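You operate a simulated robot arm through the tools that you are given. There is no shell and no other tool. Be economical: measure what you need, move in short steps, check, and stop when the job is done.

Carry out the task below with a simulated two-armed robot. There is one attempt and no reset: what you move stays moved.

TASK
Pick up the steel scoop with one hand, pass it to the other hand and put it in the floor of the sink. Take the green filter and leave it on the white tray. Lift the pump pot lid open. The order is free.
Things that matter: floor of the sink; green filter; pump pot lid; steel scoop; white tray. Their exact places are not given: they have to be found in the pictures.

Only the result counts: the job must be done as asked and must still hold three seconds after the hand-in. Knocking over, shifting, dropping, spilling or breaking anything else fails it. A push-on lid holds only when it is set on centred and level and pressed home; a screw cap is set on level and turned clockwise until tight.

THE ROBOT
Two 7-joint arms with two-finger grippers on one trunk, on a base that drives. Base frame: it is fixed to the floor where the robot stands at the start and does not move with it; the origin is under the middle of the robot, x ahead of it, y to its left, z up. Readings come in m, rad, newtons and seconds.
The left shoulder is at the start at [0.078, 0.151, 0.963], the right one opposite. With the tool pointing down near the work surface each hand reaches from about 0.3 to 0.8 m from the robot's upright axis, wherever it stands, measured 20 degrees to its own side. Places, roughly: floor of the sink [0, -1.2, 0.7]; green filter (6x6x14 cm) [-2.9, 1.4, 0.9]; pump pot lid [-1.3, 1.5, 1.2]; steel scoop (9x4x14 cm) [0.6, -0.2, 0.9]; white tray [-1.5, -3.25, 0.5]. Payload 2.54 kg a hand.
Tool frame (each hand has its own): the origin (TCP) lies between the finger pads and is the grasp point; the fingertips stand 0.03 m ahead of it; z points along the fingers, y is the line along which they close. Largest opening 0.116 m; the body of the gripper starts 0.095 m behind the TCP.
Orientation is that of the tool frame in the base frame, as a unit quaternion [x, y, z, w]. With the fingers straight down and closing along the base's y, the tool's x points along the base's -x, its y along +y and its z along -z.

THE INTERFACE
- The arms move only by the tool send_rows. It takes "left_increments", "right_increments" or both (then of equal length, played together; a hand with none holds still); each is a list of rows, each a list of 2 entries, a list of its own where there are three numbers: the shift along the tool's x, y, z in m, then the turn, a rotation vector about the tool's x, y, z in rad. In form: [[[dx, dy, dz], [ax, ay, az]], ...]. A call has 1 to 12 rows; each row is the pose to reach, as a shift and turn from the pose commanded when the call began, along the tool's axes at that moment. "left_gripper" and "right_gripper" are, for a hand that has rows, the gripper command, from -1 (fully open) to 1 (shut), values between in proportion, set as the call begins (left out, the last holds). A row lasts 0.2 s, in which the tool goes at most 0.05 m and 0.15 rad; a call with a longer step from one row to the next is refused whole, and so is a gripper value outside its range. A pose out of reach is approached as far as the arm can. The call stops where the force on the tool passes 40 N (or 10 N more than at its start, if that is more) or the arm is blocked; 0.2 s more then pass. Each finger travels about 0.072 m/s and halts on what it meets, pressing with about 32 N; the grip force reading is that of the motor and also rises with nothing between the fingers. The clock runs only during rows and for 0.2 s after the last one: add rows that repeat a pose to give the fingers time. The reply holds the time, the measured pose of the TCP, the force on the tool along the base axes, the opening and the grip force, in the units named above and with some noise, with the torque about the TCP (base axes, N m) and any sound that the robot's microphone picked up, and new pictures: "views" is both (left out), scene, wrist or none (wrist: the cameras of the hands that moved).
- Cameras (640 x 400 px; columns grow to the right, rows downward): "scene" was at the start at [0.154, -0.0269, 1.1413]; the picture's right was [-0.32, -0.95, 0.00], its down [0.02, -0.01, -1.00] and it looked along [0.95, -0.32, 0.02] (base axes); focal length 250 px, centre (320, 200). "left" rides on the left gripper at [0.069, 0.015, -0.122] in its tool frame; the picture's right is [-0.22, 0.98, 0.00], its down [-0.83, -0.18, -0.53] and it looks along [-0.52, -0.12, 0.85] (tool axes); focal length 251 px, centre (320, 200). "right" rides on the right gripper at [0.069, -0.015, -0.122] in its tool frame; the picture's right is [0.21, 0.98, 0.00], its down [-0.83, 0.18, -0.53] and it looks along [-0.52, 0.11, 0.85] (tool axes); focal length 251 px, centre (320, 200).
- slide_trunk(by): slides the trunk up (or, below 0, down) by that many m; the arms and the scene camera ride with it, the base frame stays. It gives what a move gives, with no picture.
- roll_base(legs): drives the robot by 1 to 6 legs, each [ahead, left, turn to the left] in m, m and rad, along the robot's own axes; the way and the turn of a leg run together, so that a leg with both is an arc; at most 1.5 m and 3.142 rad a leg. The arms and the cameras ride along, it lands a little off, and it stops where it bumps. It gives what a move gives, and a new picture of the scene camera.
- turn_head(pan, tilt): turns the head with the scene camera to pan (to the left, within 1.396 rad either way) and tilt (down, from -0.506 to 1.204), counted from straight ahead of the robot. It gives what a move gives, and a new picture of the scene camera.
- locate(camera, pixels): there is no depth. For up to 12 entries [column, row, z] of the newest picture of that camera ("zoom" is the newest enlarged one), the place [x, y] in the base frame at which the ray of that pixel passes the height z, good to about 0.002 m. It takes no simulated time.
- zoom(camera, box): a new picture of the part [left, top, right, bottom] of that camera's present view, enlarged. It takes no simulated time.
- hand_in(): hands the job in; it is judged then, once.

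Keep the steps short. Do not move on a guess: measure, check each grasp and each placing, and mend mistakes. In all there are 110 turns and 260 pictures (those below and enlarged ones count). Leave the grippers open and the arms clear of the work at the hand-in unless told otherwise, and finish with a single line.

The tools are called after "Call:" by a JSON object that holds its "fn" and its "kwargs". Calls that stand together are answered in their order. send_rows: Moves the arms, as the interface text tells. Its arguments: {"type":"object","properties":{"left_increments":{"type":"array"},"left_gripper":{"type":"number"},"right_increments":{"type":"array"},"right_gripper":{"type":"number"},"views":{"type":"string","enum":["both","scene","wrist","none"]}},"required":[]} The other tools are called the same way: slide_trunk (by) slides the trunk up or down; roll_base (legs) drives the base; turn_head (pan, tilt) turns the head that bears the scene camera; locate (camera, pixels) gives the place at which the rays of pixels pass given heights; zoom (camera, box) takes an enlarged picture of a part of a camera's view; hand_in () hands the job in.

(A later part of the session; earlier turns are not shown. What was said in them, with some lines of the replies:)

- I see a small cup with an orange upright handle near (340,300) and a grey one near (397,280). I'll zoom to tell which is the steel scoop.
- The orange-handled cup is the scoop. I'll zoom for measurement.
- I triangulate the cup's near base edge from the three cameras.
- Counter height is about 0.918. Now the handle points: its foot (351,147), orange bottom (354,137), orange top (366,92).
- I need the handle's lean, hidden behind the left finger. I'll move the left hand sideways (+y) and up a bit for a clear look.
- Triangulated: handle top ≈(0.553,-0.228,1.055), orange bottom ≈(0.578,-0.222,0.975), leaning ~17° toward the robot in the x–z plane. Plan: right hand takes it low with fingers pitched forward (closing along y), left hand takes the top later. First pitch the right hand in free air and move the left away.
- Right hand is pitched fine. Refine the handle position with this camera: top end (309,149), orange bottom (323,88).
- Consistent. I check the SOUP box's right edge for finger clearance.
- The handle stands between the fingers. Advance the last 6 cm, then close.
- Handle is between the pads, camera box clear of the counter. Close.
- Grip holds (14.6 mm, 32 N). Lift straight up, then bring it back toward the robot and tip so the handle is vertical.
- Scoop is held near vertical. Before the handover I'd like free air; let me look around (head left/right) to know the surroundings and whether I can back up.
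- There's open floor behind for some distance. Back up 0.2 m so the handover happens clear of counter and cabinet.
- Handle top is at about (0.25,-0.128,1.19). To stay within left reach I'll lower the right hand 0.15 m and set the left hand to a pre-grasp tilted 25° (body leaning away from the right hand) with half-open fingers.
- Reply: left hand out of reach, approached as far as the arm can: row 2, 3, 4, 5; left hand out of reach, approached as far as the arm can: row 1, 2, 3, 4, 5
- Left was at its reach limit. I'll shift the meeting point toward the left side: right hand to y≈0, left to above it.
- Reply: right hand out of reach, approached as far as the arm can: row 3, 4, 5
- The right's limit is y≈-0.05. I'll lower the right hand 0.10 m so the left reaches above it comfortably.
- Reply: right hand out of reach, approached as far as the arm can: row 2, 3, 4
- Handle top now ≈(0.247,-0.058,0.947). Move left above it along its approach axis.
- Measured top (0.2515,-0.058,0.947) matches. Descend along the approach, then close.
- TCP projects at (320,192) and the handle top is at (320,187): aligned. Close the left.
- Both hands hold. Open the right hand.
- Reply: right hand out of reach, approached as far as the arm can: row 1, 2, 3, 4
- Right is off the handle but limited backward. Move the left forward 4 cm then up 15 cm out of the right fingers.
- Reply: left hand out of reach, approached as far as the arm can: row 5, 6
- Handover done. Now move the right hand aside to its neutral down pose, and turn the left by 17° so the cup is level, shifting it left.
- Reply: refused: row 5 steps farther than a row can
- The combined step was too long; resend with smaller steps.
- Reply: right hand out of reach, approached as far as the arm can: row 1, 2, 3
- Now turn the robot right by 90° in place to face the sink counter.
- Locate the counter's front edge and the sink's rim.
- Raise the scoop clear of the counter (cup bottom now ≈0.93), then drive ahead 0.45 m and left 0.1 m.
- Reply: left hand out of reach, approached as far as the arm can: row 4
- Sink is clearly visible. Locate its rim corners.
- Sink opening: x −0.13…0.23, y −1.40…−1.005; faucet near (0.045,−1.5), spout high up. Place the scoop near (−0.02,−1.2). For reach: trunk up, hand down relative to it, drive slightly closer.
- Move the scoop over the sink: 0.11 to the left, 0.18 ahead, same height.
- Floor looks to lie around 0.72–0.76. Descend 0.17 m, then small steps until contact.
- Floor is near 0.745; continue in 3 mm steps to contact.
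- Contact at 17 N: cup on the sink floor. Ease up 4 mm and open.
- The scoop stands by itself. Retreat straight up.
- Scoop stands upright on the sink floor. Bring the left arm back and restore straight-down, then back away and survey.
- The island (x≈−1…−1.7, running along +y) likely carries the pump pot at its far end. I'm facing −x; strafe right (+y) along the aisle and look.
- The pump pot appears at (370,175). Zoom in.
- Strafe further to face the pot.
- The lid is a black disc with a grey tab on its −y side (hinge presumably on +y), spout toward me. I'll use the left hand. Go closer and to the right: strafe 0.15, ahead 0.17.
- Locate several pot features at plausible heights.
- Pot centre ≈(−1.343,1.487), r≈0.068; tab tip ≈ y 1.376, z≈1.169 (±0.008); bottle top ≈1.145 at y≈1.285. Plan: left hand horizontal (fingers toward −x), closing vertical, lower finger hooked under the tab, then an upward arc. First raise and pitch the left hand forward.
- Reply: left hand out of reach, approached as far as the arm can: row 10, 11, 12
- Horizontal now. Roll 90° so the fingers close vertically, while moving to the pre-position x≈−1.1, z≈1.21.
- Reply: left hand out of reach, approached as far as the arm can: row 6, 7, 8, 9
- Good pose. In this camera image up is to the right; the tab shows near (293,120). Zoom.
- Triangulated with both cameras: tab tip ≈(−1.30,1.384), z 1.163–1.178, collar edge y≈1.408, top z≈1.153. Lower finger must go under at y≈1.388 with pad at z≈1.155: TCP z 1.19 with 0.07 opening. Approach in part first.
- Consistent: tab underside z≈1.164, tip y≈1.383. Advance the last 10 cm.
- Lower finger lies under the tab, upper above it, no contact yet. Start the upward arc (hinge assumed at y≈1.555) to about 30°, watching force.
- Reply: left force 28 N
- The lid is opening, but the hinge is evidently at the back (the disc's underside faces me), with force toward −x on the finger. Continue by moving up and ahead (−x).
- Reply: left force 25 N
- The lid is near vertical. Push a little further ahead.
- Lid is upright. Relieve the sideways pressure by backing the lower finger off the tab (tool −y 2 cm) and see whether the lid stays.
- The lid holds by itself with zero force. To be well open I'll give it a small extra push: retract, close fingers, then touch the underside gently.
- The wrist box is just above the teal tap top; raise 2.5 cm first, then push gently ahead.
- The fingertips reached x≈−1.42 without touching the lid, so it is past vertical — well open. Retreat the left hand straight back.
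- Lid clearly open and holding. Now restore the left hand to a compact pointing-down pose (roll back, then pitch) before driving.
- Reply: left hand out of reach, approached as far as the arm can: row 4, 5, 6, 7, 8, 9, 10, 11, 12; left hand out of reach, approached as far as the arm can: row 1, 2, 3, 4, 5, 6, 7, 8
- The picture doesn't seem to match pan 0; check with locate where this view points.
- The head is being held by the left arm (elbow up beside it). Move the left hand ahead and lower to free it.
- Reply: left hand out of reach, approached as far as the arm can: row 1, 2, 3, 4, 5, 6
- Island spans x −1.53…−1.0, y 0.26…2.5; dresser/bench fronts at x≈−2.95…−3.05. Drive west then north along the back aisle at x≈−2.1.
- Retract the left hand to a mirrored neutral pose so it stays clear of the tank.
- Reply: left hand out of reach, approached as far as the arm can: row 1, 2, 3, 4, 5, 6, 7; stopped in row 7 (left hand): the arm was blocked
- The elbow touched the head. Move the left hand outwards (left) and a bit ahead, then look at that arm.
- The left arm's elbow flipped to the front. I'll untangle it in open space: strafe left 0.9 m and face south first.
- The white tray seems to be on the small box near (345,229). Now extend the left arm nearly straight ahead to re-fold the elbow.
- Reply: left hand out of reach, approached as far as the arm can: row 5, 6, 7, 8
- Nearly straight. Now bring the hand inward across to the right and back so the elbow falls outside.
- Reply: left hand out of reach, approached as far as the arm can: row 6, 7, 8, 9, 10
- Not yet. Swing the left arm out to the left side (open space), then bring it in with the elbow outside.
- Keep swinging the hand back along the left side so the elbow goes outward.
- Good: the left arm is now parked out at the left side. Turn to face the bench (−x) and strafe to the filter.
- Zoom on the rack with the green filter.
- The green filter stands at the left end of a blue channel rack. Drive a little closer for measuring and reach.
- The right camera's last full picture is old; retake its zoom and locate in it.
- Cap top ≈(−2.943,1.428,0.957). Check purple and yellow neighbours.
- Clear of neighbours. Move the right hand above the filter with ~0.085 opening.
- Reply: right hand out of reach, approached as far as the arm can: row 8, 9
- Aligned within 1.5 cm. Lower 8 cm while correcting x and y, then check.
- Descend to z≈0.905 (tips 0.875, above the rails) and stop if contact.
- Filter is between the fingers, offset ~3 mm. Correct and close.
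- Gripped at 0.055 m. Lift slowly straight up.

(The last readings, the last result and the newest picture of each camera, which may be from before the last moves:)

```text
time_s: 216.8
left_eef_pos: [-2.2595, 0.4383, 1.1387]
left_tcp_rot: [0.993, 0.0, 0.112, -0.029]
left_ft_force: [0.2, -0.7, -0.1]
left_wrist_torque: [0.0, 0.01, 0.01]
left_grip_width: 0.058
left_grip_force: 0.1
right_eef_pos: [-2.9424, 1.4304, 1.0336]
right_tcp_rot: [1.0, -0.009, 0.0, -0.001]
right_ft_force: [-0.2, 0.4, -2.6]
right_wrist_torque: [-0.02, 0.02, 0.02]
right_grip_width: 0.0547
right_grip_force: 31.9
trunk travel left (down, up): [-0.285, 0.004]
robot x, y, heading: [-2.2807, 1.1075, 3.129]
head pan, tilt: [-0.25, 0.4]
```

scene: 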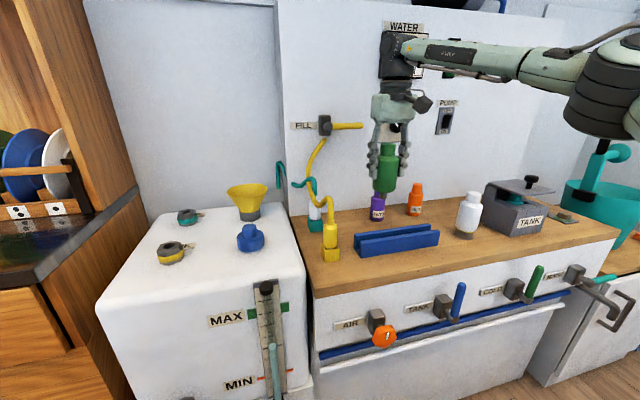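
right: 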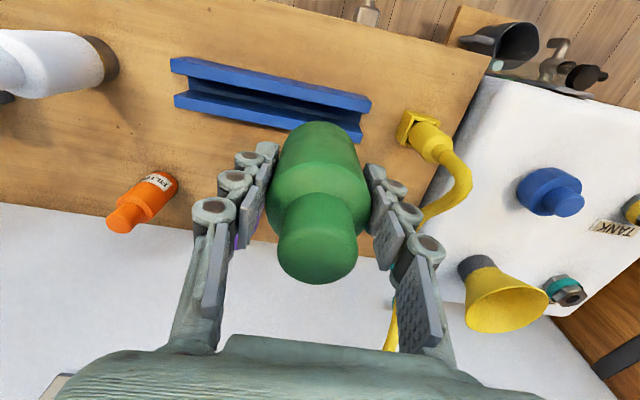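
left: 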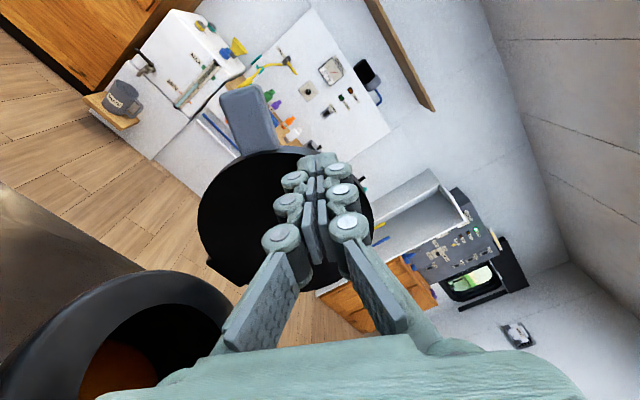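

Filter is out and the rack undisturbed. Pull the hand back toward the robot, then back away.

Call:
{"fn": "send_rows", "kwargs": {"right_increments": [[[0.04, 0, -0.01], [0, 0, 0]], [[0.08, 0, -0.02], [0, 0, 0]], [[0.12, 0, -0.02], [0, 0, 0]], [[0.16, 0, -0.02], [0, 0, 0]], [[0.2, 0, -0.02], [0, 0, 0]], [[0.24, 0, -0.02], [0, 0, 0]], [[0.28, 0, -0.02], [0, 0, 0]], [[0.3, 0, -0.02], [0, 0, 0]]], "views": "none"}}

Call:
{"fn": "roll_base", "kwargs": {"legs": [[-0.17, 0, 0], [0, 1.45, 0], [0, 0, 1.57]]}}

Call:
{"fn": "turn_head", "kwargs": {"pan": 0.0, "tilt": 0.3}}

```text
time_s: 218.6
left_eef_pos: [-2.2587, 0.4394, 1.1389]
left_tcp_rot: [0.993, 0.0, 0.111, -0.029]
left_ft_force: [-0.1, 0.6, 0.1]
left_wrist_torque: [0.02, 0.01, 0.01]
left_grip_width: 0.0581
left_grip_force: 0.0
right_eef_pos: [-2.6409, 1.4249, 1.0539]
right_tcp_rot: [1.0, -0.007, -0.001, 0.0]
right_ft_force: [0.1, -0.6, -1.6]
right_wrist_torque: [0.03, 0.02, 0.0]
right_grip_width: 0.0549
right_grip_force: 31.5
trunk travel left (down, up): [-0.285, 0.004]
robot x, y, heading: [-2.2817, 1.1068, 3.126]
head pan, tilt: [-0.25, 0.4]
```

```text
time_s: 237.8
left_eef_pos: [-1.4603, -0.353, 1.1394]
left_tcp_rot: [0.705, 0.699, 0.06, -0.099]
left_ft_force: [0.3, -0.3, -0.2]
left_wrist_torque: [-0.01, -0.02, -0.01]
left_grip_width: 0.0578
left_grip_force: 0.1
right_eef_pos: [-2.4506, -0.7239, 1.0543]
right_tcp_rot: [0.716, 0.698, 0.0, 0.0]
right_ft_force: [0.2, -0.2, -1.9]
right_wrist_torque: [-0.02, 0.02, 0.02]
right_grip_width: 0.0547
right_grip_force: 31.9
trunk travel left (down, up): [-0.285, 0.004]
robot x, y, heading: [-2.1304, -0.3658, -1.599]
head pan, tilt: [-0.25, 0.4]
```

scene: 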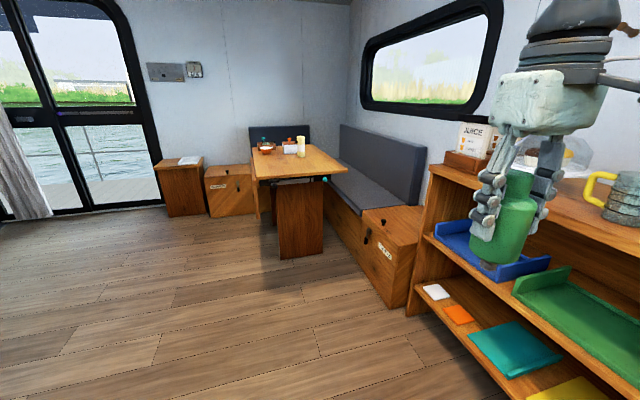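

```text
time_s: 238.6
left_eef_pos: [-1.4604, -0.3522, 1.1401]
left_tcp_rot: [0.706, 0.699, 0.06, -0.098]
left_ft_force: [-0.3, -1.3, -0.3]
left_wrist_torque: [-0.02, -0.01, 0.04]
left_grip_width: 0.0581
left_grip_force: 0.1
right_eef_pos: [-2.4503, -0.7242, 1.0536]
right_tcp_rot: [0.716, 0.698, 0.0, 0.0]
right_ft_force: [-0.1, 0.2, -2.7]
right_wrist_torque: [-0.01, 0.0, 0.03]
right_grip_width: 0.0548
right_grip_force: 32.0
trunk travel left (down, up): [-0.285, 0.004]
robot x, y, heading: [-2.1261, -0.3682, -1.594]
head pan, tilt: [0.0, 0.3]
```

scene: 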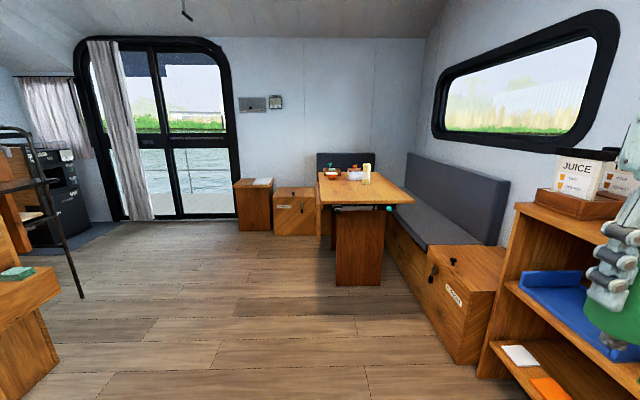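

The white thing on the left box at (262,181) — zoom and locate.

Call:
{"fn": "zoom", "kwargs": {"camera": "scene", "box": [220, 160, 330, 240]}}

Call:
{"fn": "locate", "kwargs": {"camera": "scene", "pixels": [[262, 181, 0.5], [240, 231, 0], [274, 231, 0], [234, 183, 0.48], [336, 284, 0], [383, 286, 0], [321, 234, 0]]}}

```text
5.00 times, centred on (275, 200) of scene
```

zoom: 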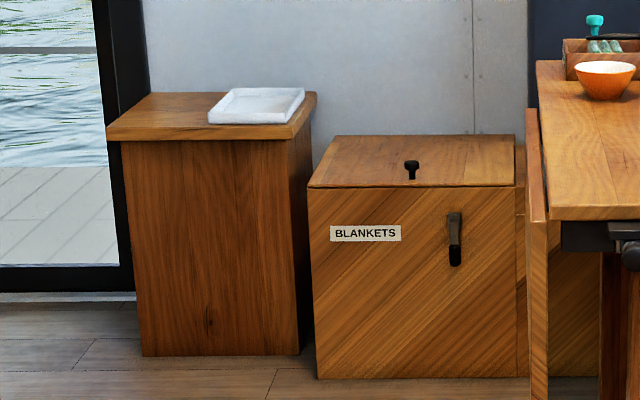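

```text
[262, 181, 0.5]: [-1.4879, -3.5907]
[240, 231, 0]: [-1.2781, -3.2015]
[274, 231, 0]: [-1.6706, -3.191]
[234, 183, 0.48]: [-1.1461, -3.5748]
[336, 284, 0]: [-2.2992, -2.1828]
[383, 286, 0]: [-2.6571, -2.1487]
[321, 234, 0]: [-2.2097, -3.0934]
```

Drive via x≈−1.75 (clear of peninsula and table) to y≈−1.7 and look again.

Call:
{"fn": "roll_base", "kwargs": {"legs": [[0, 0.38, 0.02], [1.4, 0, 0]]}}

Call:
{"fn": "turn_head", "kwargs": {"pan": 0.7, "tilt": 0.35}}

Call:
{"fn": "turn_head", "kwargs": {"pan": 0.1, "tilt": 0.35}}

```text
time_s: 249.3
left_eef_pos: [-1.1135, -1.756, 1.1394]
left_tcp_rot: [0.71, 0.695, 0.06, -0.098]
left_ft_force: [0.7, 0.1, 0.9]
left_wrist_torque: [-0.02, 0.05, 0.0]
left_grip_width: 0.058
left_grip_force: 0.1
right_eef_pos: [-2.1087, -2.115, 1.0539]
right_tcp_rot: [0.721, 0.693, -0.001, 0.002]
right_ft_force: [-0.3, 0.4, -2.6]
right_wrist_torque: [0.01, -0.03, 0.0]
right_grip_width: 0.0548
right_grip_force: 32.0
trunk travel left (down, up): [-0.285, 0.004]
robot x, y, heading: [-1.783, -1.76, -1.611]
head pan, tilt: [0.0, 0.3]
```

scene: 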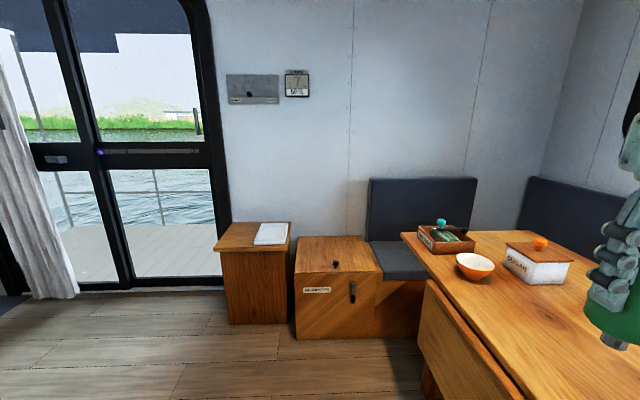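

```text
time_s: 250.4
left_eef_pos: [-1.1131, -1.7563, 1.1382]
left_tcp_rot: [0.71, 0.695, 0.06, -0.097]
left_ft_force: [-0.6, 0.1, -0.1]
left_wrist_torque: [0.0, 0.02, -0.01]
left_grip_width: 0.0579
left_grip_force: 0.2
right_eef_pos: [-2.1096, -2.1155, 1.0541]
right_tcp_rot: [0.722, 0.692, 0.0, 0.001]
right_ft_force: [0.2, -0.1, -2.5]
right_wrist_torque: [0.02, -0.01, -0.01]
right_grip_width: 0.0549
right_grip_force: 32.4
trunk travel left (down, up): [-0.285, 0.004]
robot x, y, heading: [-1.783, -1.7624, -1.612]
head pan, tilt: [0.7, 0.351]
```

scene: 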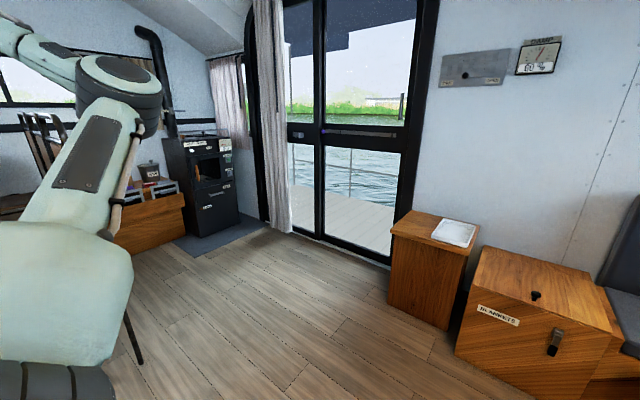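

```text
time_s: 251.4
left_eef_pos: [-1.113, -1.7565, 1.1392]
left_tcp_rot: [0.71, 0.694, 0.06, -0.098]
left_ft_force: [0.0, 0.1, 0.6]
left_wrist_torque: [0.02, 0.0, 0.01]
left_grip_width: 0.0582
left_grip_force: 0.0
right_eef_pos: [-2.1095, -2.1139, 1.0534]
right_tcp_rot: [0.721, 0.693, 0.0, 0.001]
right_ft_force: [0.4, 0.1, -2.1]
right_wrist_torque: [0.01, 0.05, -0.02]
right_grip_width: 0.055
right_grip_force: 31.7
trunk travel left (down, up): [-0.285, 0.004]
robot x, y, heading: [-1.7858, -1.7594, -1.601]
head pan, tilt: [0.099, 0.351]
```

scene: 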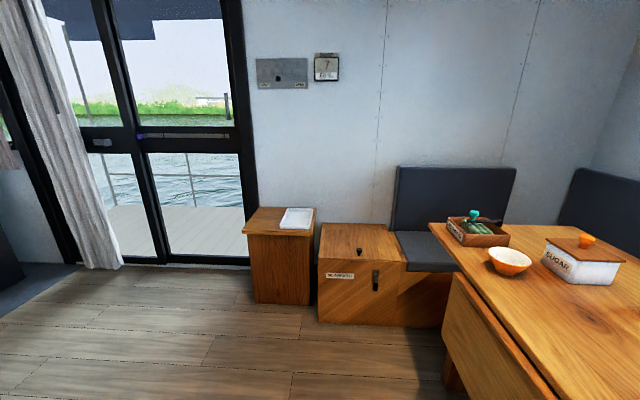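

Floor ahead is free; a stool stands to my left at about (−0.85,−2.1). Go straight ahead 0.85 m, then left 0.42 m.

Call:
{"fn": "roll_base", "kwargs": {"legs": [[0.85, 0, 0.03], [0, 0.42, 0]]}}

Call:
{"fn": "turn_head", "kwargs": {"pan": -0.3, "tilt": 0.7}}

```text
time_s: 260.1
left_eef_pos: [-0.7138, -2.5982, 1.1391]
left_tcp_rot: [0.701, 0.704, 0.058, -0.098]
left_ft_force: [-0.2, -0.7, -0.2]
left_wrist_torque: [0.0, 0.05, 0.0]
left_grip_width: 0.0579
left_grip_force: 0.1
right_eef_pos: [-1.6995, -2.9803, 1.0544]
right_tcp_rot: [0.712, 0.702, -0.001, 0.001]
right_ft_force: [-0.8, 0.4, -1.8]
right_wrist_torque: [0.01, -0.01, -0.04]
right_grip_width: 0.055
right_grip_force: 32.0
trunk travel left (down, up): [-0.285, 0.004]
robot x, y, heading: [-1.3861, -2.6178, -1.58]
head pan, tilt: [0.099, 0.351]
```

scene: 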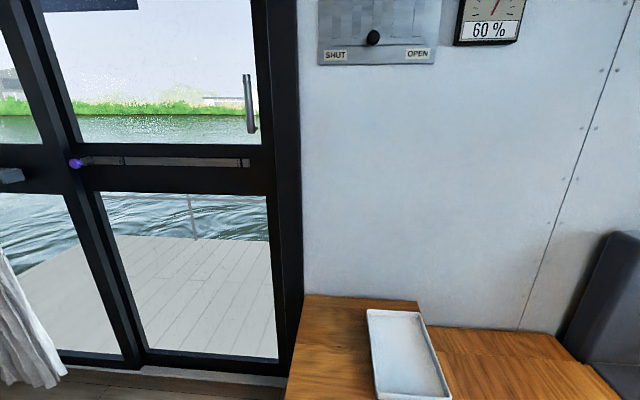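

```text
time_s: 261.0
left_eef_pos: [-0.7128, -2.5992, 1.1388]
left_tcp_rot: [0.702, 0.703, 0.059, -0.099]
left_ft_force: [0.2, -0.4, 0.5]
left_wrist_torque: [-0.01, -0.02, 0.04]
left_grip_width: 0.0581
left_grip_force: 0.0
right_eef_pos: [-1.7009, -2.9812, 1.0529]
right_tcp_rot: [0.713, 0.701, -0.001, 0.0]
right_ft_force: [-0.5, -0.1, -1.2]
right_wrist_torque: [0.03, -0.01, 0.0]
right_grip_width: 0.0549
right_grip_force: 32.5
trunk travel left (down, up): [-0.285, 0.004]
robot x, y, heading: [-1.3828, -2.6198, -1.589]
head pan, tilt: [-0.3, 0.7]
```

scene: 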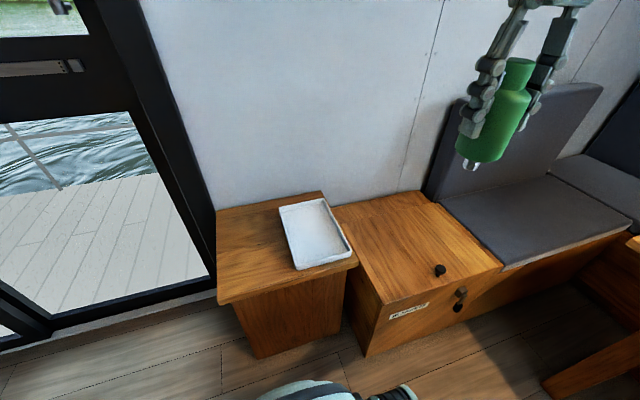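

Measure the tray; zoom on the filter's bottom, which seems to have a small nipple.

Call:
{"fn": "zoom", "kwargs": {"camera": "scene", "box": [440, 40, 560, 180]}}

Call:
{"fn": "zoom", "kwargs": {"camera": "scene", "box": [200, 170, 380, 290]}}

Call:
{"fn": "locate", "kwargs": {"camera": "scene", "pixels": [[279, 206, 0.5], [326, 198, 0.5], [352, 257, 0.5], [294, 269, 0.5], [258, 357, 0], [339, 335, 0], [218, 303, 0.47], [356, 267, 0.47]]}}

```text
2.86 times, centred on (500, 110) of scene
```

zoom: 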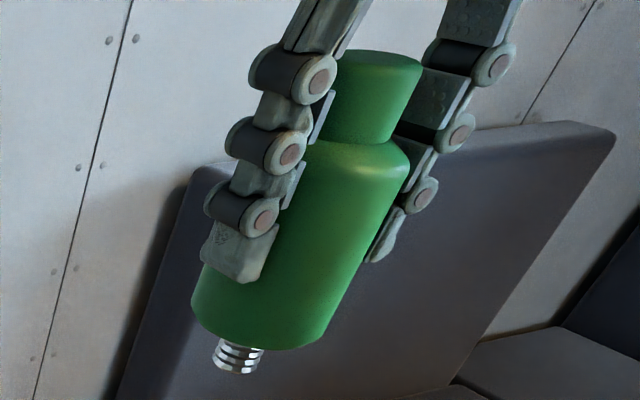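

```text
3.33 times, centred on (290, 230) of scene
```

zoom: 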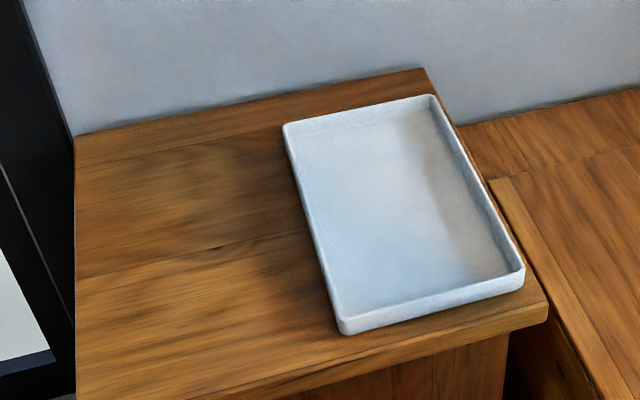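

```text
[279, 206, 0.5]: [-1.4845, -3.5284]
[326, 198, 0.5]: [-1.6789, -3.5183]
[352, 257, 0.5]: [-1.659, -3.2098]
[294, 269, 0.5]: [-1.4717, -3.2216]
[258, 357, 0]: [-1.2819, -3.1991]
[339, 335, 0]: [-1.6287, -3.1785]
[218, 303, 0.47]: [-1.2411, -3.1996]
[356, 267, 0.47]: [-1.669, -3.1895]
```

The filter has a threaded nipple at its bottom, so it can't stand; I'll lay it in the tray. Tray: x −1.67…−1.475, y −3.525…−3.215, z≈0.5. Lower the trunk first.

Call:
{"fn": "slide_trunk", "kwargs": {"by": -0.28}}

Call:
{"fn": "send_rows", "kwargs": {"right_increments": [[[-0.034, 0.0115, 0], [0, -0.1, 0]], [[-0.068, 0.023, 0], [0, -0.2, 0]], [[-0.102, 0.035, 0], [0, -0.3, 0]], [[-0.136, 0.046, 0], [0, -0.4, 0]], [[-0.17, 0.058, 0], [0, -0.5, 0]], [[-0.204, 0.069, 0], [0, -0.6, 0]], [[-0.238, 0.081, 0], [0, -0.7, 0]], [[-0.272, 0.092, 0.01], [0, -0.8, 0]], [[-0.306, 0.104, 0.02], [0, -0.9, 0]], [[-0.34, 0.115, 0.04], [0, -1.0, 0]], [[-0.37, 0.127, 0.06], [0, -1.08, 0]]]}}

```text
time_s: 263.8
left_eef_pos: [-0.7128, -2.5984, 0.8599]
left_tcp_rot: [0.701, 0.704, 0.059, -0.099]
left_ft_force: [0.3, 0.0, 1.1]
left_wrist_torque: [0.01, -0.05, -0.02]
left_grip_width: 0.0579
left_grip_force: 0.1
right_eef_pos: [-1.7003, -2.9809, 0.7729]
right_tcp_rot: [0.713, 0.701, -0.001, 0.0]
right_ft_force: [-0.2, -0.3, -1.8]
right_wrist_torque: [0.03, 0.03, 0.0]
right_grip_width: 0.0548
right_grip_force: 31.8
trunk travel left (down, up): [-0.005, 0.284]
robot x, y, heading: [-1.384, -2.6179, -1.588]
head pan, tilt: [-0.3, 0.7]
```

```text
time_s: 266.2
left_eef_pos: [-0.7132, -2.5979, 0.8586]
left_tcp_rot: [0.701, 0.703, 0.059, -0.098]
left_ft_force: [0.5, 0.1, 0.1]
left_wrist_torque: [-0.04, -0.03, -0.04]
left_grip_width: 0.0576
left_grip_force: 0.1
right_eef_pos: [-1.5774, -3.354, 0.7162]
right_tcp_rot: [0.61, 0.602, -0.366, 0.362]
right_ft_force: [0.1, 0.0, -2.0]
right_wrist_torque: [0.04, -0.04, -0.02]
right_grip_width: 0.0549
right_grip_force: 31.6
trunk travel left (down, up): [-0.005, 0.284]
robot x, y, heading: [-1.383, -2.6175, -1.586]
head pan, tilt: [-0.3, 0.7]
```

scene: 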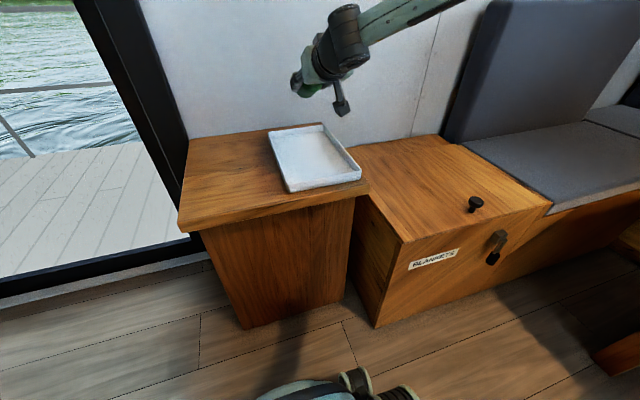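
right: 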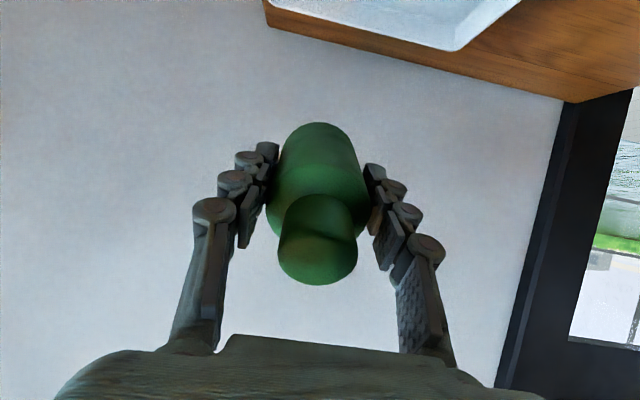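

Re-measure the tray from this lower viewpoint to verify its height.

Call:
{"fn": "locate", "kwargs": {"camera": "scene", "pixels": [[288, 190, 0.5], [361, 176, 0.5], [268, 134, 0.5], [323, 124, 0.5], [288, 190, 0.48], [288, 190, 0.52]]}}

Call:
{"fn": "zoom", "kwargs": {"camera": "scene", "box": [250, 100, 380, 210]}}

```text
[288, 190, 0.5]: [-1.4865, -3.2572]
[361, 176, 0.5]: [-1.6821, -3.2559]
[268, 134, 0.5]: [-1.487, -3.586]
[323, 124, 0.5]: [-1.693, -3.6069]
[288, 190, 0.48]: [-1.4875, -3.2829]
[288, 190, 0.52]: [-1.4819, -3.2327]
```

```text
3.64 times, centred on (315, 155) of scene
```

zoom: 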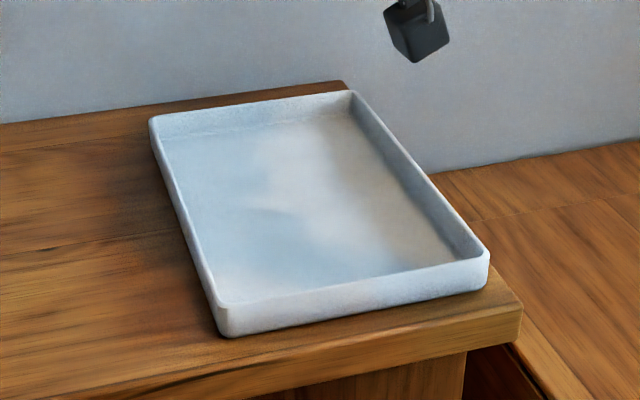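

Call:
{"fn": "locate", "kwargs": {"camera": "scene", "pixels": [[288, 183.8, 0.5], [288, 183.8, 0.58], [323.7, 125.3, 0.5], [323.7, 125.3, 0.58], [360.8, 170, 0.58], [268.5, 133, 0.58]]}}

Call:
{"fn": "locate", "kwargs": {"camera": "right", "pixels": [[455, 50, 0.5], [455, 50, 0.54], [455, 50, 0.58], [265, 15, 0.54], [566, 102, 0.54]]}}

Call:
{"fn": "turn_head", "kwargs": {"pan": -0.3, "tilt": 0.55}}

```text
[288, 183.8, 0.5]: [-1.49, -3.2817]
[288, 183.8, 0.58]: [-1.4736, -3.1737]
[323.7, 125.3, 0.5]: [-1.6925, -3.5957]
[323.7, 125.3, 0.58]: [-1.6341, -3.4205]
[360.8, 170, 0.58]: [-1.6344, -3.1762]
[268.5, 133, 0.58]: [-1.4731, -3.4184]
```

```text
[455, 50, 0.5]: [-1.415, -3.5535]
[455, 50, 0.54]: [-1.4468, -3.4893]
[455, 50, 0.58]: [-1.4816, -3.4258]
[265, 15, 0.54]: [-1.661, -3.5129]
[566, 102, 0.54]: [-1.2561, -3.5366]
```

```text
time_s: 266.9
left_eef_pos: [-0.7137, -2.5985, 0.8602]
left_tcp_rot: [0.702, 0.703, 0.059, -0.099]
left_ft_force: [0.6, 0.4, 0.3]
left_wrist_torque: [0.01, 0.02, 0.0]
left_grip_width: 0.0579
left_grip_force: 0.0
right_eef_pos: [-1.5788, -3.3529, 0.7162]
right_tcp_rot: [0.612, 0.602, -0.366, 0.36]
right_ft_force: [-0.1, 0.5, -1.6]
right_wrist_torque: [0.02, -0.03, 0.0]
right_grip_width: 0.0547
right_grip_force: 31.9
trunk travel left (down, up): [-0.005, 0.284]
robot x, y, heading: [-1.3836, -2.62, -1.584]
head pan, tilt: [-0.3, 0.55]
```

scene: 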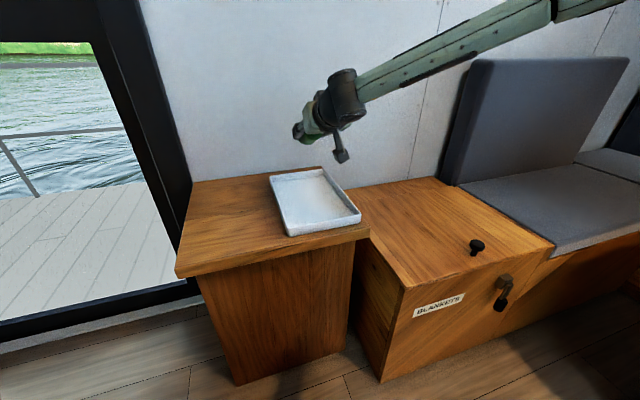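

All views agree for z≈0.58: tray rim x −1.635…−1.473, y −3.42…−3.175, floor ≈0.565. Move the filter above its centre line, pitching slightly flatter.

Call:
{"fn": "send_rows", "kwargs": {"right_increments": [[[0.02, 0.006, -0.009], [0, -0.03, 0]], [[0.04, 0.012, -0.017], [0, -0.06, 0]], [[0.06, 0.019, -0.026], [0, -0.09, 0]], [[0.081, 0.025, -0.034], [0, -0.09, 0]], [[0.081, 0.025, -0.034], [0, -0.09, 0]]]}}

Call:
{"fn": "zoom", "kwargs": {"camera": "scene", "box": [240, 100, 400, 260]}}

```text
time_s: 268.1
left_eef_pos: [-0.7139, -2.5979, 0.8604]
left_tcp_rot: [0.702, 0.703, 0.059, -0.098]
left_ft_force: [0.0, -0.5, -0.3]
left_wrist_torque: [-0.05, 0.02, -0.01]
left_grip_width: 0.0581
left_grip_force: 0.1
right_eef_pos: [-1.553, -3.2831, 0.6577]
right_tcp_rot: [0.594, 0.585, -0.393, 0.387]
right_ft_force: [-0.1, 0.5, -2.5]
right_wrist_torque: [0.0, 0.04, 0.0]
right_grip_width: 0.0547
right_grip_force: 32.2
trunk travel left (down, up): [-0.005, 0.284]
robot x, y, heading: [-1.387, -2.6248, -1.584]
head pan, tilt: [-0.3, 0.55]
```

scene: 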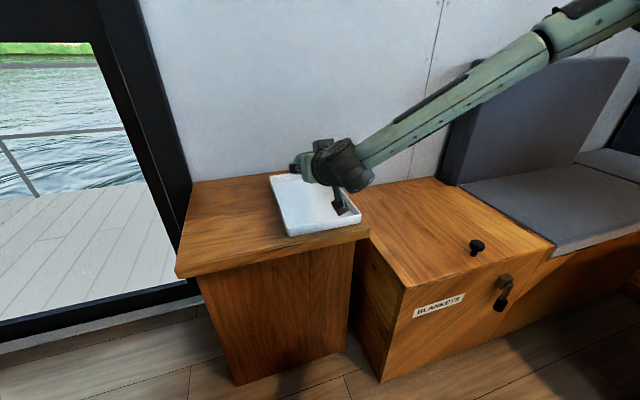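
right: 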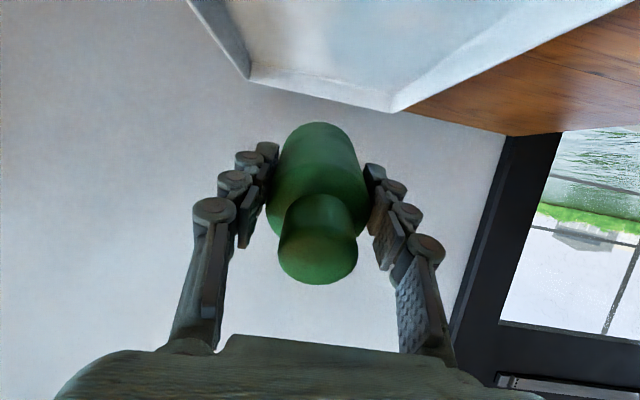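

```text
2.50 times, centred on (320, 180) of scene
```

zoom: 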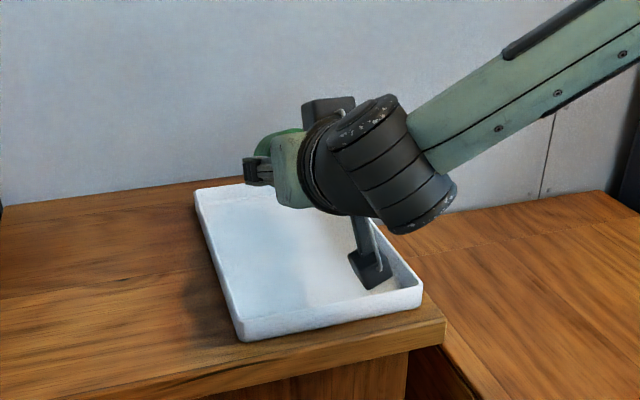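

Call:
{"fn": "locate", "kwargs": {"camera": "scene", "pixels": [[340, 207, 0.64], [340, 207, 0.62], [340, 215, 0.6], [340, 215, 0.62]]}}

```text
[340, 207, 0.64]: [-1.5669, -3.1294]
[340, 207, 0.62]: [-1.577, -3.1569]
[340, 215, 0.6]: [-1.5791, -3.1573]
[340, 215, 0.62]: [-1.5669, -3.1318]
```

Lower slowly toward the tray floor, 5 mm steps, watching the force.

Call:
{"fn": "send_rows", "kwargs": {"right_increments": [[[0.0046, 0, 0.002], [0, 0, 0]], [[0.0092, 0, 0.004], [0, 0, 0]], [[0.0138, 0, 0.006], [0, 0, 0]], [[0.0184, 0, 0.008], [0, 0, 0]], [[0.023, 0, 0.01], [0, 0, 0]]], "views": "wrist"}}

Call:
{"fn": "zoom", "kwargs": {"camera": "scene", "box": [240, 130, 400, 260]}}

```text
time_s: 269.3
left_eef_pos: [-0.7135, -2.6001, 0.8592]
left_tcp_rot: [0.702, 0.703, 0.058, -0.099]
left_ft_force: [-0.3, 0.5, -0.3]
left_wrist_torque: [0.0, 0.02, 0.01]
left_grip_width: 0.0579
left_grip_force: 0.1
right_eef_pos: [-1.5531, -3.2849, 0.6324]
right_tcp_rot: [0.594, 0.585, -0.394, 0.388]
right_ft_force: [-0.2, 0.0, -1.0]
right_wrist_torque: [0.03, 0.0, 0.02]
right_grip_width: 0.055
right_grip_force: 32.1
trunk travel left (down, up): [-0.005, 0.284]
robot x, y, heading: [-1.3832, -2.6219, -1.583]
head pan, tilt: [-0.3, 0.55]
```

right: 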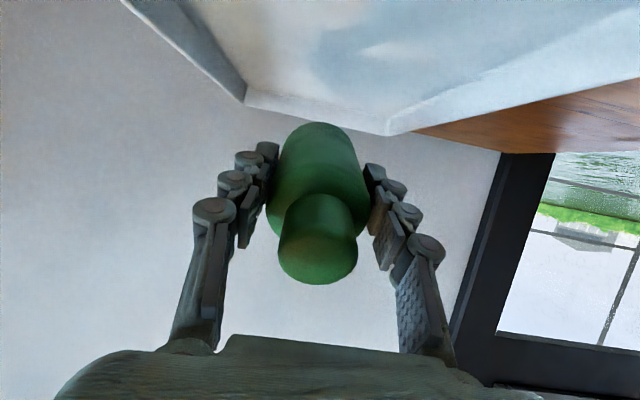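

```text
3.08 times, centred on (320, 195) of scene
```

zoom: 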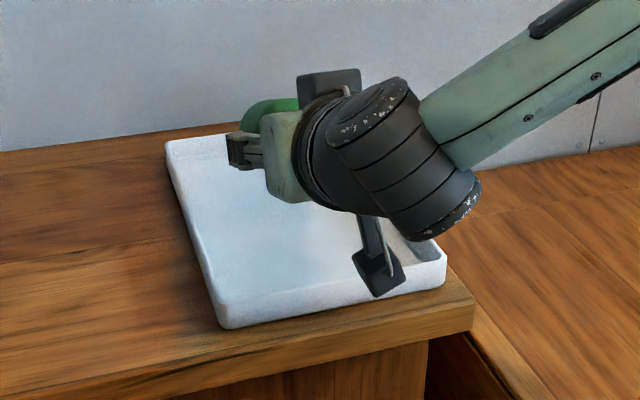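

No contact yet. Continue in 3 mm steps.

Call:
{"fn": "send_rows", "kwargs": {"right_increments": [[[0.0028, 0, 0.0012], [0, 0, 0]], [[0.0055, 0, 0.0024], [0, 0, 0]], [[0.0083, 0, 0.0035], [0, 0, 0]], [[0.011, 0, 0.0047], [0, 0, 0]]], "views": "none"}}

Call:
{"fn": "zoom", "kwargs": {"camera": "scene", "box": [270, 140, 370, 230]}}

```text
time_s: 270.3
left_eef_pos: [-0.7139, -2.5986, 0.8594]
left_tcp_rot: [0.701, 0.704, 0.059, -0.099]
left_ft_force: [0.5, 0.0, -1.0]
left_wrist_torque: [0.02, 0.04, -0.01]
left_grip_width: 0.0579
left_grip_force: 0.0
right_eef_pos: [-1.5532, -3.2857, 0.6225]
right_tcp_rot: [0.594, 0.584, -0.394, 0.387]
right_ft_force: [-0.5, 0.1, -2.7]
right_wrist_torque: [0.03, 0.01, 0.01]
right_grip_width: 0.0549
right_grip_force: 31.8
trunk travel left (down, up): [-0.005, 0.284]
robot x, y, heading: [-1.3815, -2.6231, -1.591]
head pan, tilt: [-0.3, 0.55]
```

```text
4.44 times, centred on (320, 185) of scene
```

zoom: 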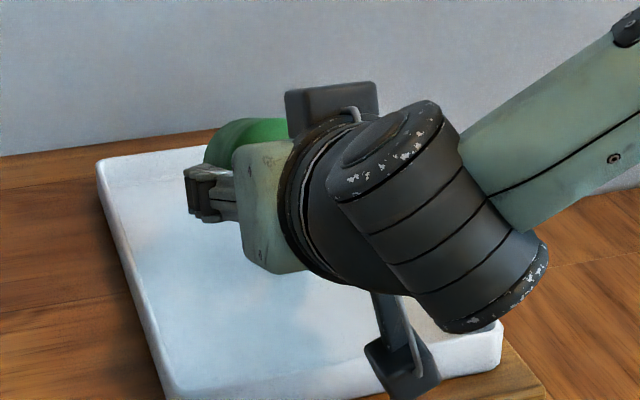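

Call:
{"fn": "send_rows", "kwargs": {"right_increments": [[[0.0028, 0, 0.0012], [0, 0, 0]], [[0.0055, 0, 0.0024], [0, 0, 0]], [[0.0083, 0, 0.0035], [0, 0, 0]]], "views": "wrist"}}

```text
time_s: 271.1
left_eef_pos: [-0.7134, -2.5971, 0.8592]
left_tcp_rot: [0.701, 0.704, 0.059, -0.099]
left_ft_force: [0.0, 0.5, -0.9]
left_wrist_torque: [-0.01, 0.04, 0.0]
left_grip_width: 0.0579
left_grip_force: 0.1
right_eef_pos: [-1.5518, -3.2851, 0.6118]
right_tcp_rot: [0.594, 0.584, -0.394, 0.387]
right_ft_force: [0.7, -0.5, -3.1]
right_wrist_torque: [0.08, 0.0, -0.02]
right_grip_width: 0.0544
right_grip_force: 31.7
trunk travel left (down, up): [-0.005, 0.284]
robot x, y, heading: [-1.3839, -2.6201, -1.585]
head pan, tilt: [-0.3, 0.55]
```

right: 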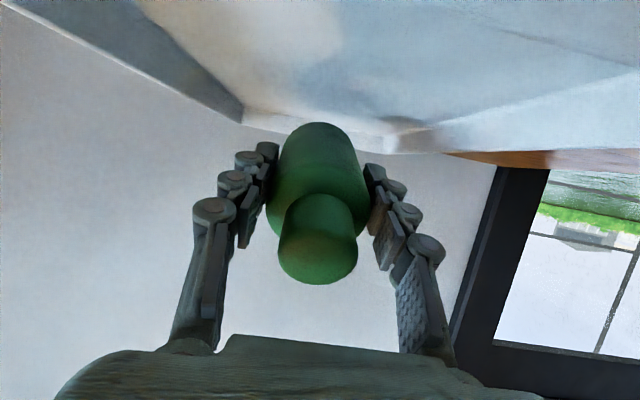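

Call:
{"fn": "zoom", "kwargs": {"camera": "right", "box": [200, 60, 440, 200]}}

Call:
{"fn": "locate", "kwargs": {"camera": "right", "pixels": [[243, 110, 0.55], [243, 110, 0.56], [243, 110, 0.57], [385, 137, 0.55], [385, 137, 0.56], [385, 152, 0.57], [385, 152, 0.58]]}}

```text
2.67 times, centred on (320, 130) of right
```

zoom: 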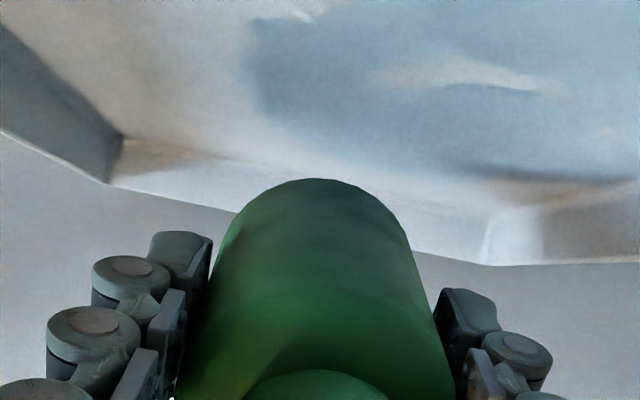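

```text
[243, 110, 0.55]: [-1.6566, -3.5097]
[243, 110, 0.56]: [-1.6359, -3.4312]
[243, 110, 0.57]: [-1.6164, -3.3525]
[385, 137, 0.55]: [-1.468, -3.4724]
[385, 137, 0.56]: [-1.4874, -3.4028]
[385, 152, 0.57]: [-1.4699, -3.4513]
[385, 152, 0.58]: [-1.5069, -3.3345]
```

Tray floor is ≈0.560, so contact should be within millimetres. Two more small steps.

Call:
{"fn": "send_rows", "kwargs": {"right_increments": [[[0.002, 0, 0.0008], [0, 0, 0]], [[0.004, 0, 0.0016], [0, 0, 0]], [[0.006, 0, 0.0024], [0, 0, 0]], [[0.008, 0, 0.0032], [0, 0, 0]]], "views": "none"}}

```text
time_s: 272.1
left_eef_pos: [-0.7135, -2.5991, 0.8587]
left_tcp_rot: [0.701, 0.704, 0.059, -0.099]
left_ft_force: [-0.1, 0.9, -0.3]
left_wrist_torque: [0.0, -0.03, 0.0]
left_grip_width: 0.058
left_grip_force: 0.1
right_eef_pos: [-1.5537, -3.287, 0.6038]
right_tcp_rot: [0.593, 0.585, -0.394, 0.388]
right_ft_force: [0.3, 0.3, -1.9]
right_wrist_torque: [0.05, 0.0, 0.01]
right_grip_width: 0.0547
right_grip_force: 32.3
trunk travel left (down, up): [-0.005, 0.284]
robot x, y, heading: [-1.3844, -2.6193, -1.587]
head pan, tilt: [-0.3, 0.55]
```

Call:
{"fn": "zoom", "kwargs": {"camera": "scene", "box": [270, 140, 370, 240]}}

Call:
{"fn": "zoom", "kwargs": {"camera": "right", "box": [160, 0, 480, 200]}}

```text
4.00 times, centred on (320, 190) of scene
```

zoom: 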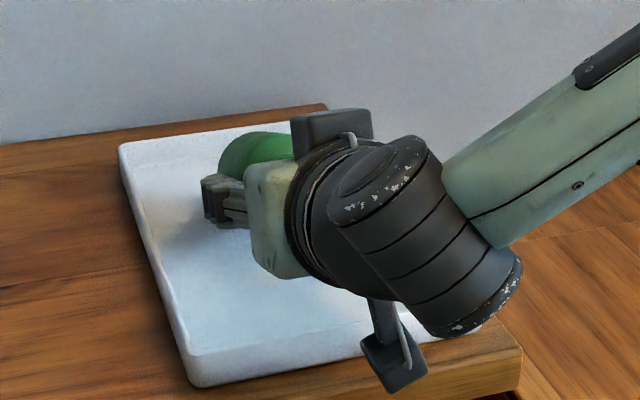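

```text
2.00 times, centred on (320, 100) of right
```

zoom: 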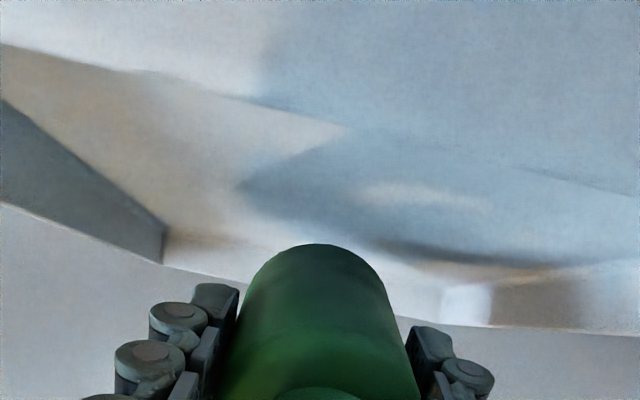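

Remaining gap is only about a centimetre with the filter nearly horizontal above the tray centre. Open the gripper gently.

Call:
{"fn": "send_rows", "kwargs": {"right_increments": [[[0, 0, 0], [0, 0, 0]], [[0, 0, 0], [0, 0, 0]], [[0, 0, 0], [0, 0, 0]], [[0, 0, 0], [0, 0, 0]]], "right_gripper": -0.4, "views": "wrist"}}

Call:
{"fn": "zoom", "kwargs": {"camera": "scene", "box": [270, 140, 370, 240]}}

```text
time_s: 273.1
left_eef_pos: [-0.7128, -2.5993, 0.8585]
left_tcp_rot: [0.702, 0.703, 0.059, -0.099]
left_ft_force: [-0.3, 0.2, -0.5]
left_wrist_torque: [0.01, 0.03, -0.03]
left_grip_width: 0.0579
left_grip_force: 0.1
right_eef_pos: [-1.5525, -3.2849, 0.6047]
right_tcp_rot: [0.594, 0.585, -0.394, 0.388]
right_ft_force: [-0.5, -0.2, -0.4]
right_wrist_torque: [0.0, 0.0, 0.02]
right_grip_width: 0.0812
right_grip_force: 0.1
trunk travel left (down, up): [-0.005, 0.284]
robot x, y, heading: [-1.383, -2.6208, -1.586]
head pan, tilt: [-0.3, 0.55]
```

right: 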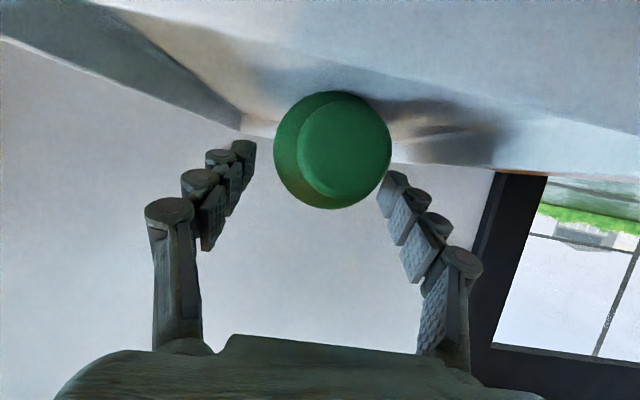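

```text
4.00 times, centred on (320, 190) of scene
```

zoom: 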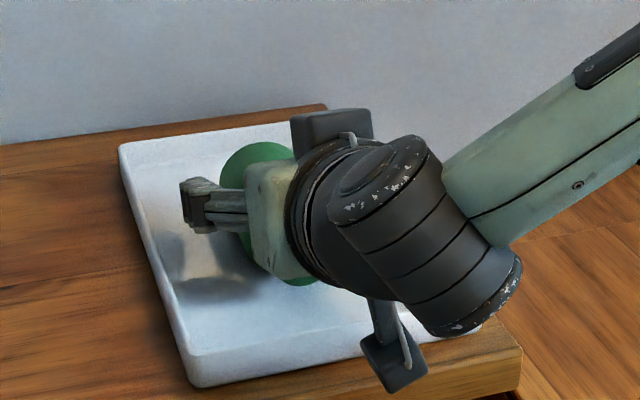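

The filter lies in the tray. Lift the hand straight up with the fingers wider.

Call:
{"fn": "send_rows", "kwargs": {"right_increments": [[[0, 0, 0], [0, 0, 0]], [[-0.018, 0, -0.008], [0, 0, 0]], [[-0.046, 0, -0.02], [0, 0, 0]], [[-0.083, 0, -0.035], [0, 0, 0]], [[-0.12, 0, -0.051], [0, 0, 0]], [[-0.138, 0, -0.059], [0, 0, 0]]], "right_gripper": -0.8, "views": "both"}}

Call:
{"fn": "zoom", "kwargs": {"camera": "scene", "box": [250, 140, 390, 240]}}

```text
time_s: 274.5
left_eef_pos: [-0.7126, -2.5977, 0.8592]
left_tcp_rot: [0.702, 0.703, 0.059, -0.099]
left_ft_force: [-0.2, -0.6, -0.9]
left_wrist_torque: [-0.03, -0.01, -0.02]
left_grip_width: 0.0583
left_grip_force: 0.0
right_eef_pos: [-1.5516, -3.2858, 0.7552]
right_tcp_rot: [0.594, 0.585, -0.394, 0.387]
right_ft_force: [0.3, 0.7, 0.1]
right_wrist_torque: [0.01, 0.01, -0.02]
right_grip_width: 0.1043
right_grip_force: 0.0
trunk travel left (down, up): [-0.005, 0.284]
robot x, y, heading: [-1.3799, -2.6241, -1.585]
head pan, tilt: [-0.3, 0.55]
```

scene: 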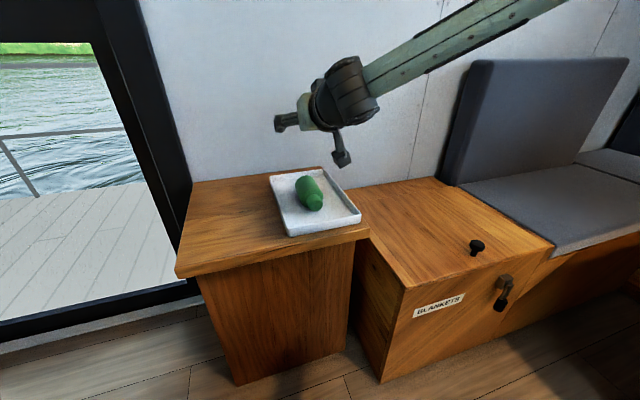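
right: 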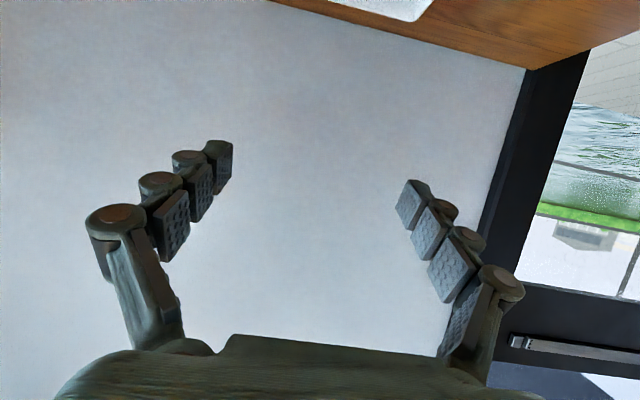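

```text
4.00 times, centred on (320, 190) of scene
```

zoom: 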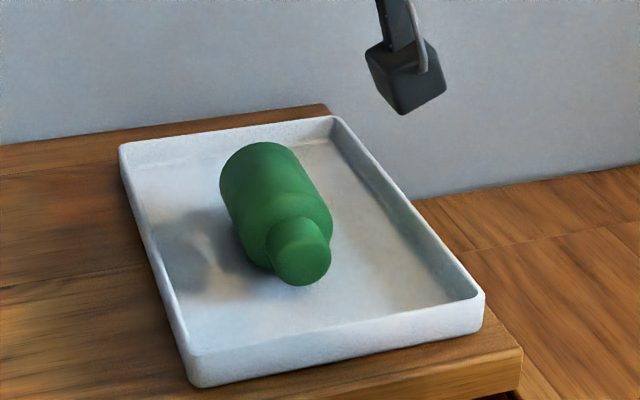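

The filter rests stably inside the tray and the hand is clear. Open both grippers fully in place (no driving, stool behind), then hand in.

Call:
{"fn": "send_rows", "kwargs": {"right_increments": [[[-0.02, 0, -0.01], [0, 0, 0]], [[-0.04, 0, -0.02], [0, 0, 0]], [[-0.04, 0, -0.02], [0, 0, 0]]], "left_increments": [[[0, 0, 0], [0, 0, 0]], [[0, 0, 0], [0, 0, 0]], [[0, 0, 0], [0, 0, 0]]], "right_gripper": -1, "left_gripper": -1, "views": "scene"}}

```text
time_s: 275.3
left_eef_pos: [-0.7149, -2.5989, 0.8601]
left_tcp_rot: [0.701, 0.704, 0.059, -0.099]
left_ft_force: [0.0, 0.2, 0.4]
left_wrist_torque: [-0.02, -0.01, -0.04]
left_grip_width: 0.116
left_grip_force: 0.0
right_eef_pos: [-1.5505, -3.281, 0.7987]
right_tcp_rot: [0.594, 0.585, -0.394, 0.388]
right_ft_force: [0.4, -0.3, 0.5]
right_wrist_torque: [0.0, 0.05, 0.0]
right_grip_width: 0.1159
right_grip_force: 0.0
trunk travel left (down, up): [-0.005, 0.284]
robot x, y, heading: [-1.386, -2.6246, -1.581]
head pan, tilt: [-0.3, 0.55]
```

scene: 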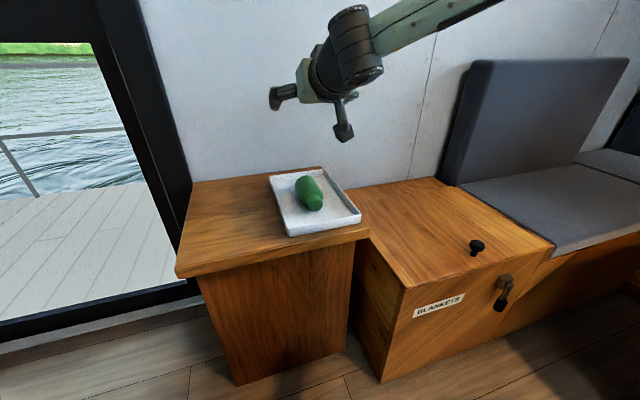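

All three parts are done; hand in.

Call:
{"fn": "hand_in", "kwargs": {}}

```text
The job is handed in.
```

I handed the scoop from right hand to left and stood it on the sink floor, laid the green filter on its side in the white tray, and lifted the pump pot lid past vertical, where it stayed; the job is handed in.
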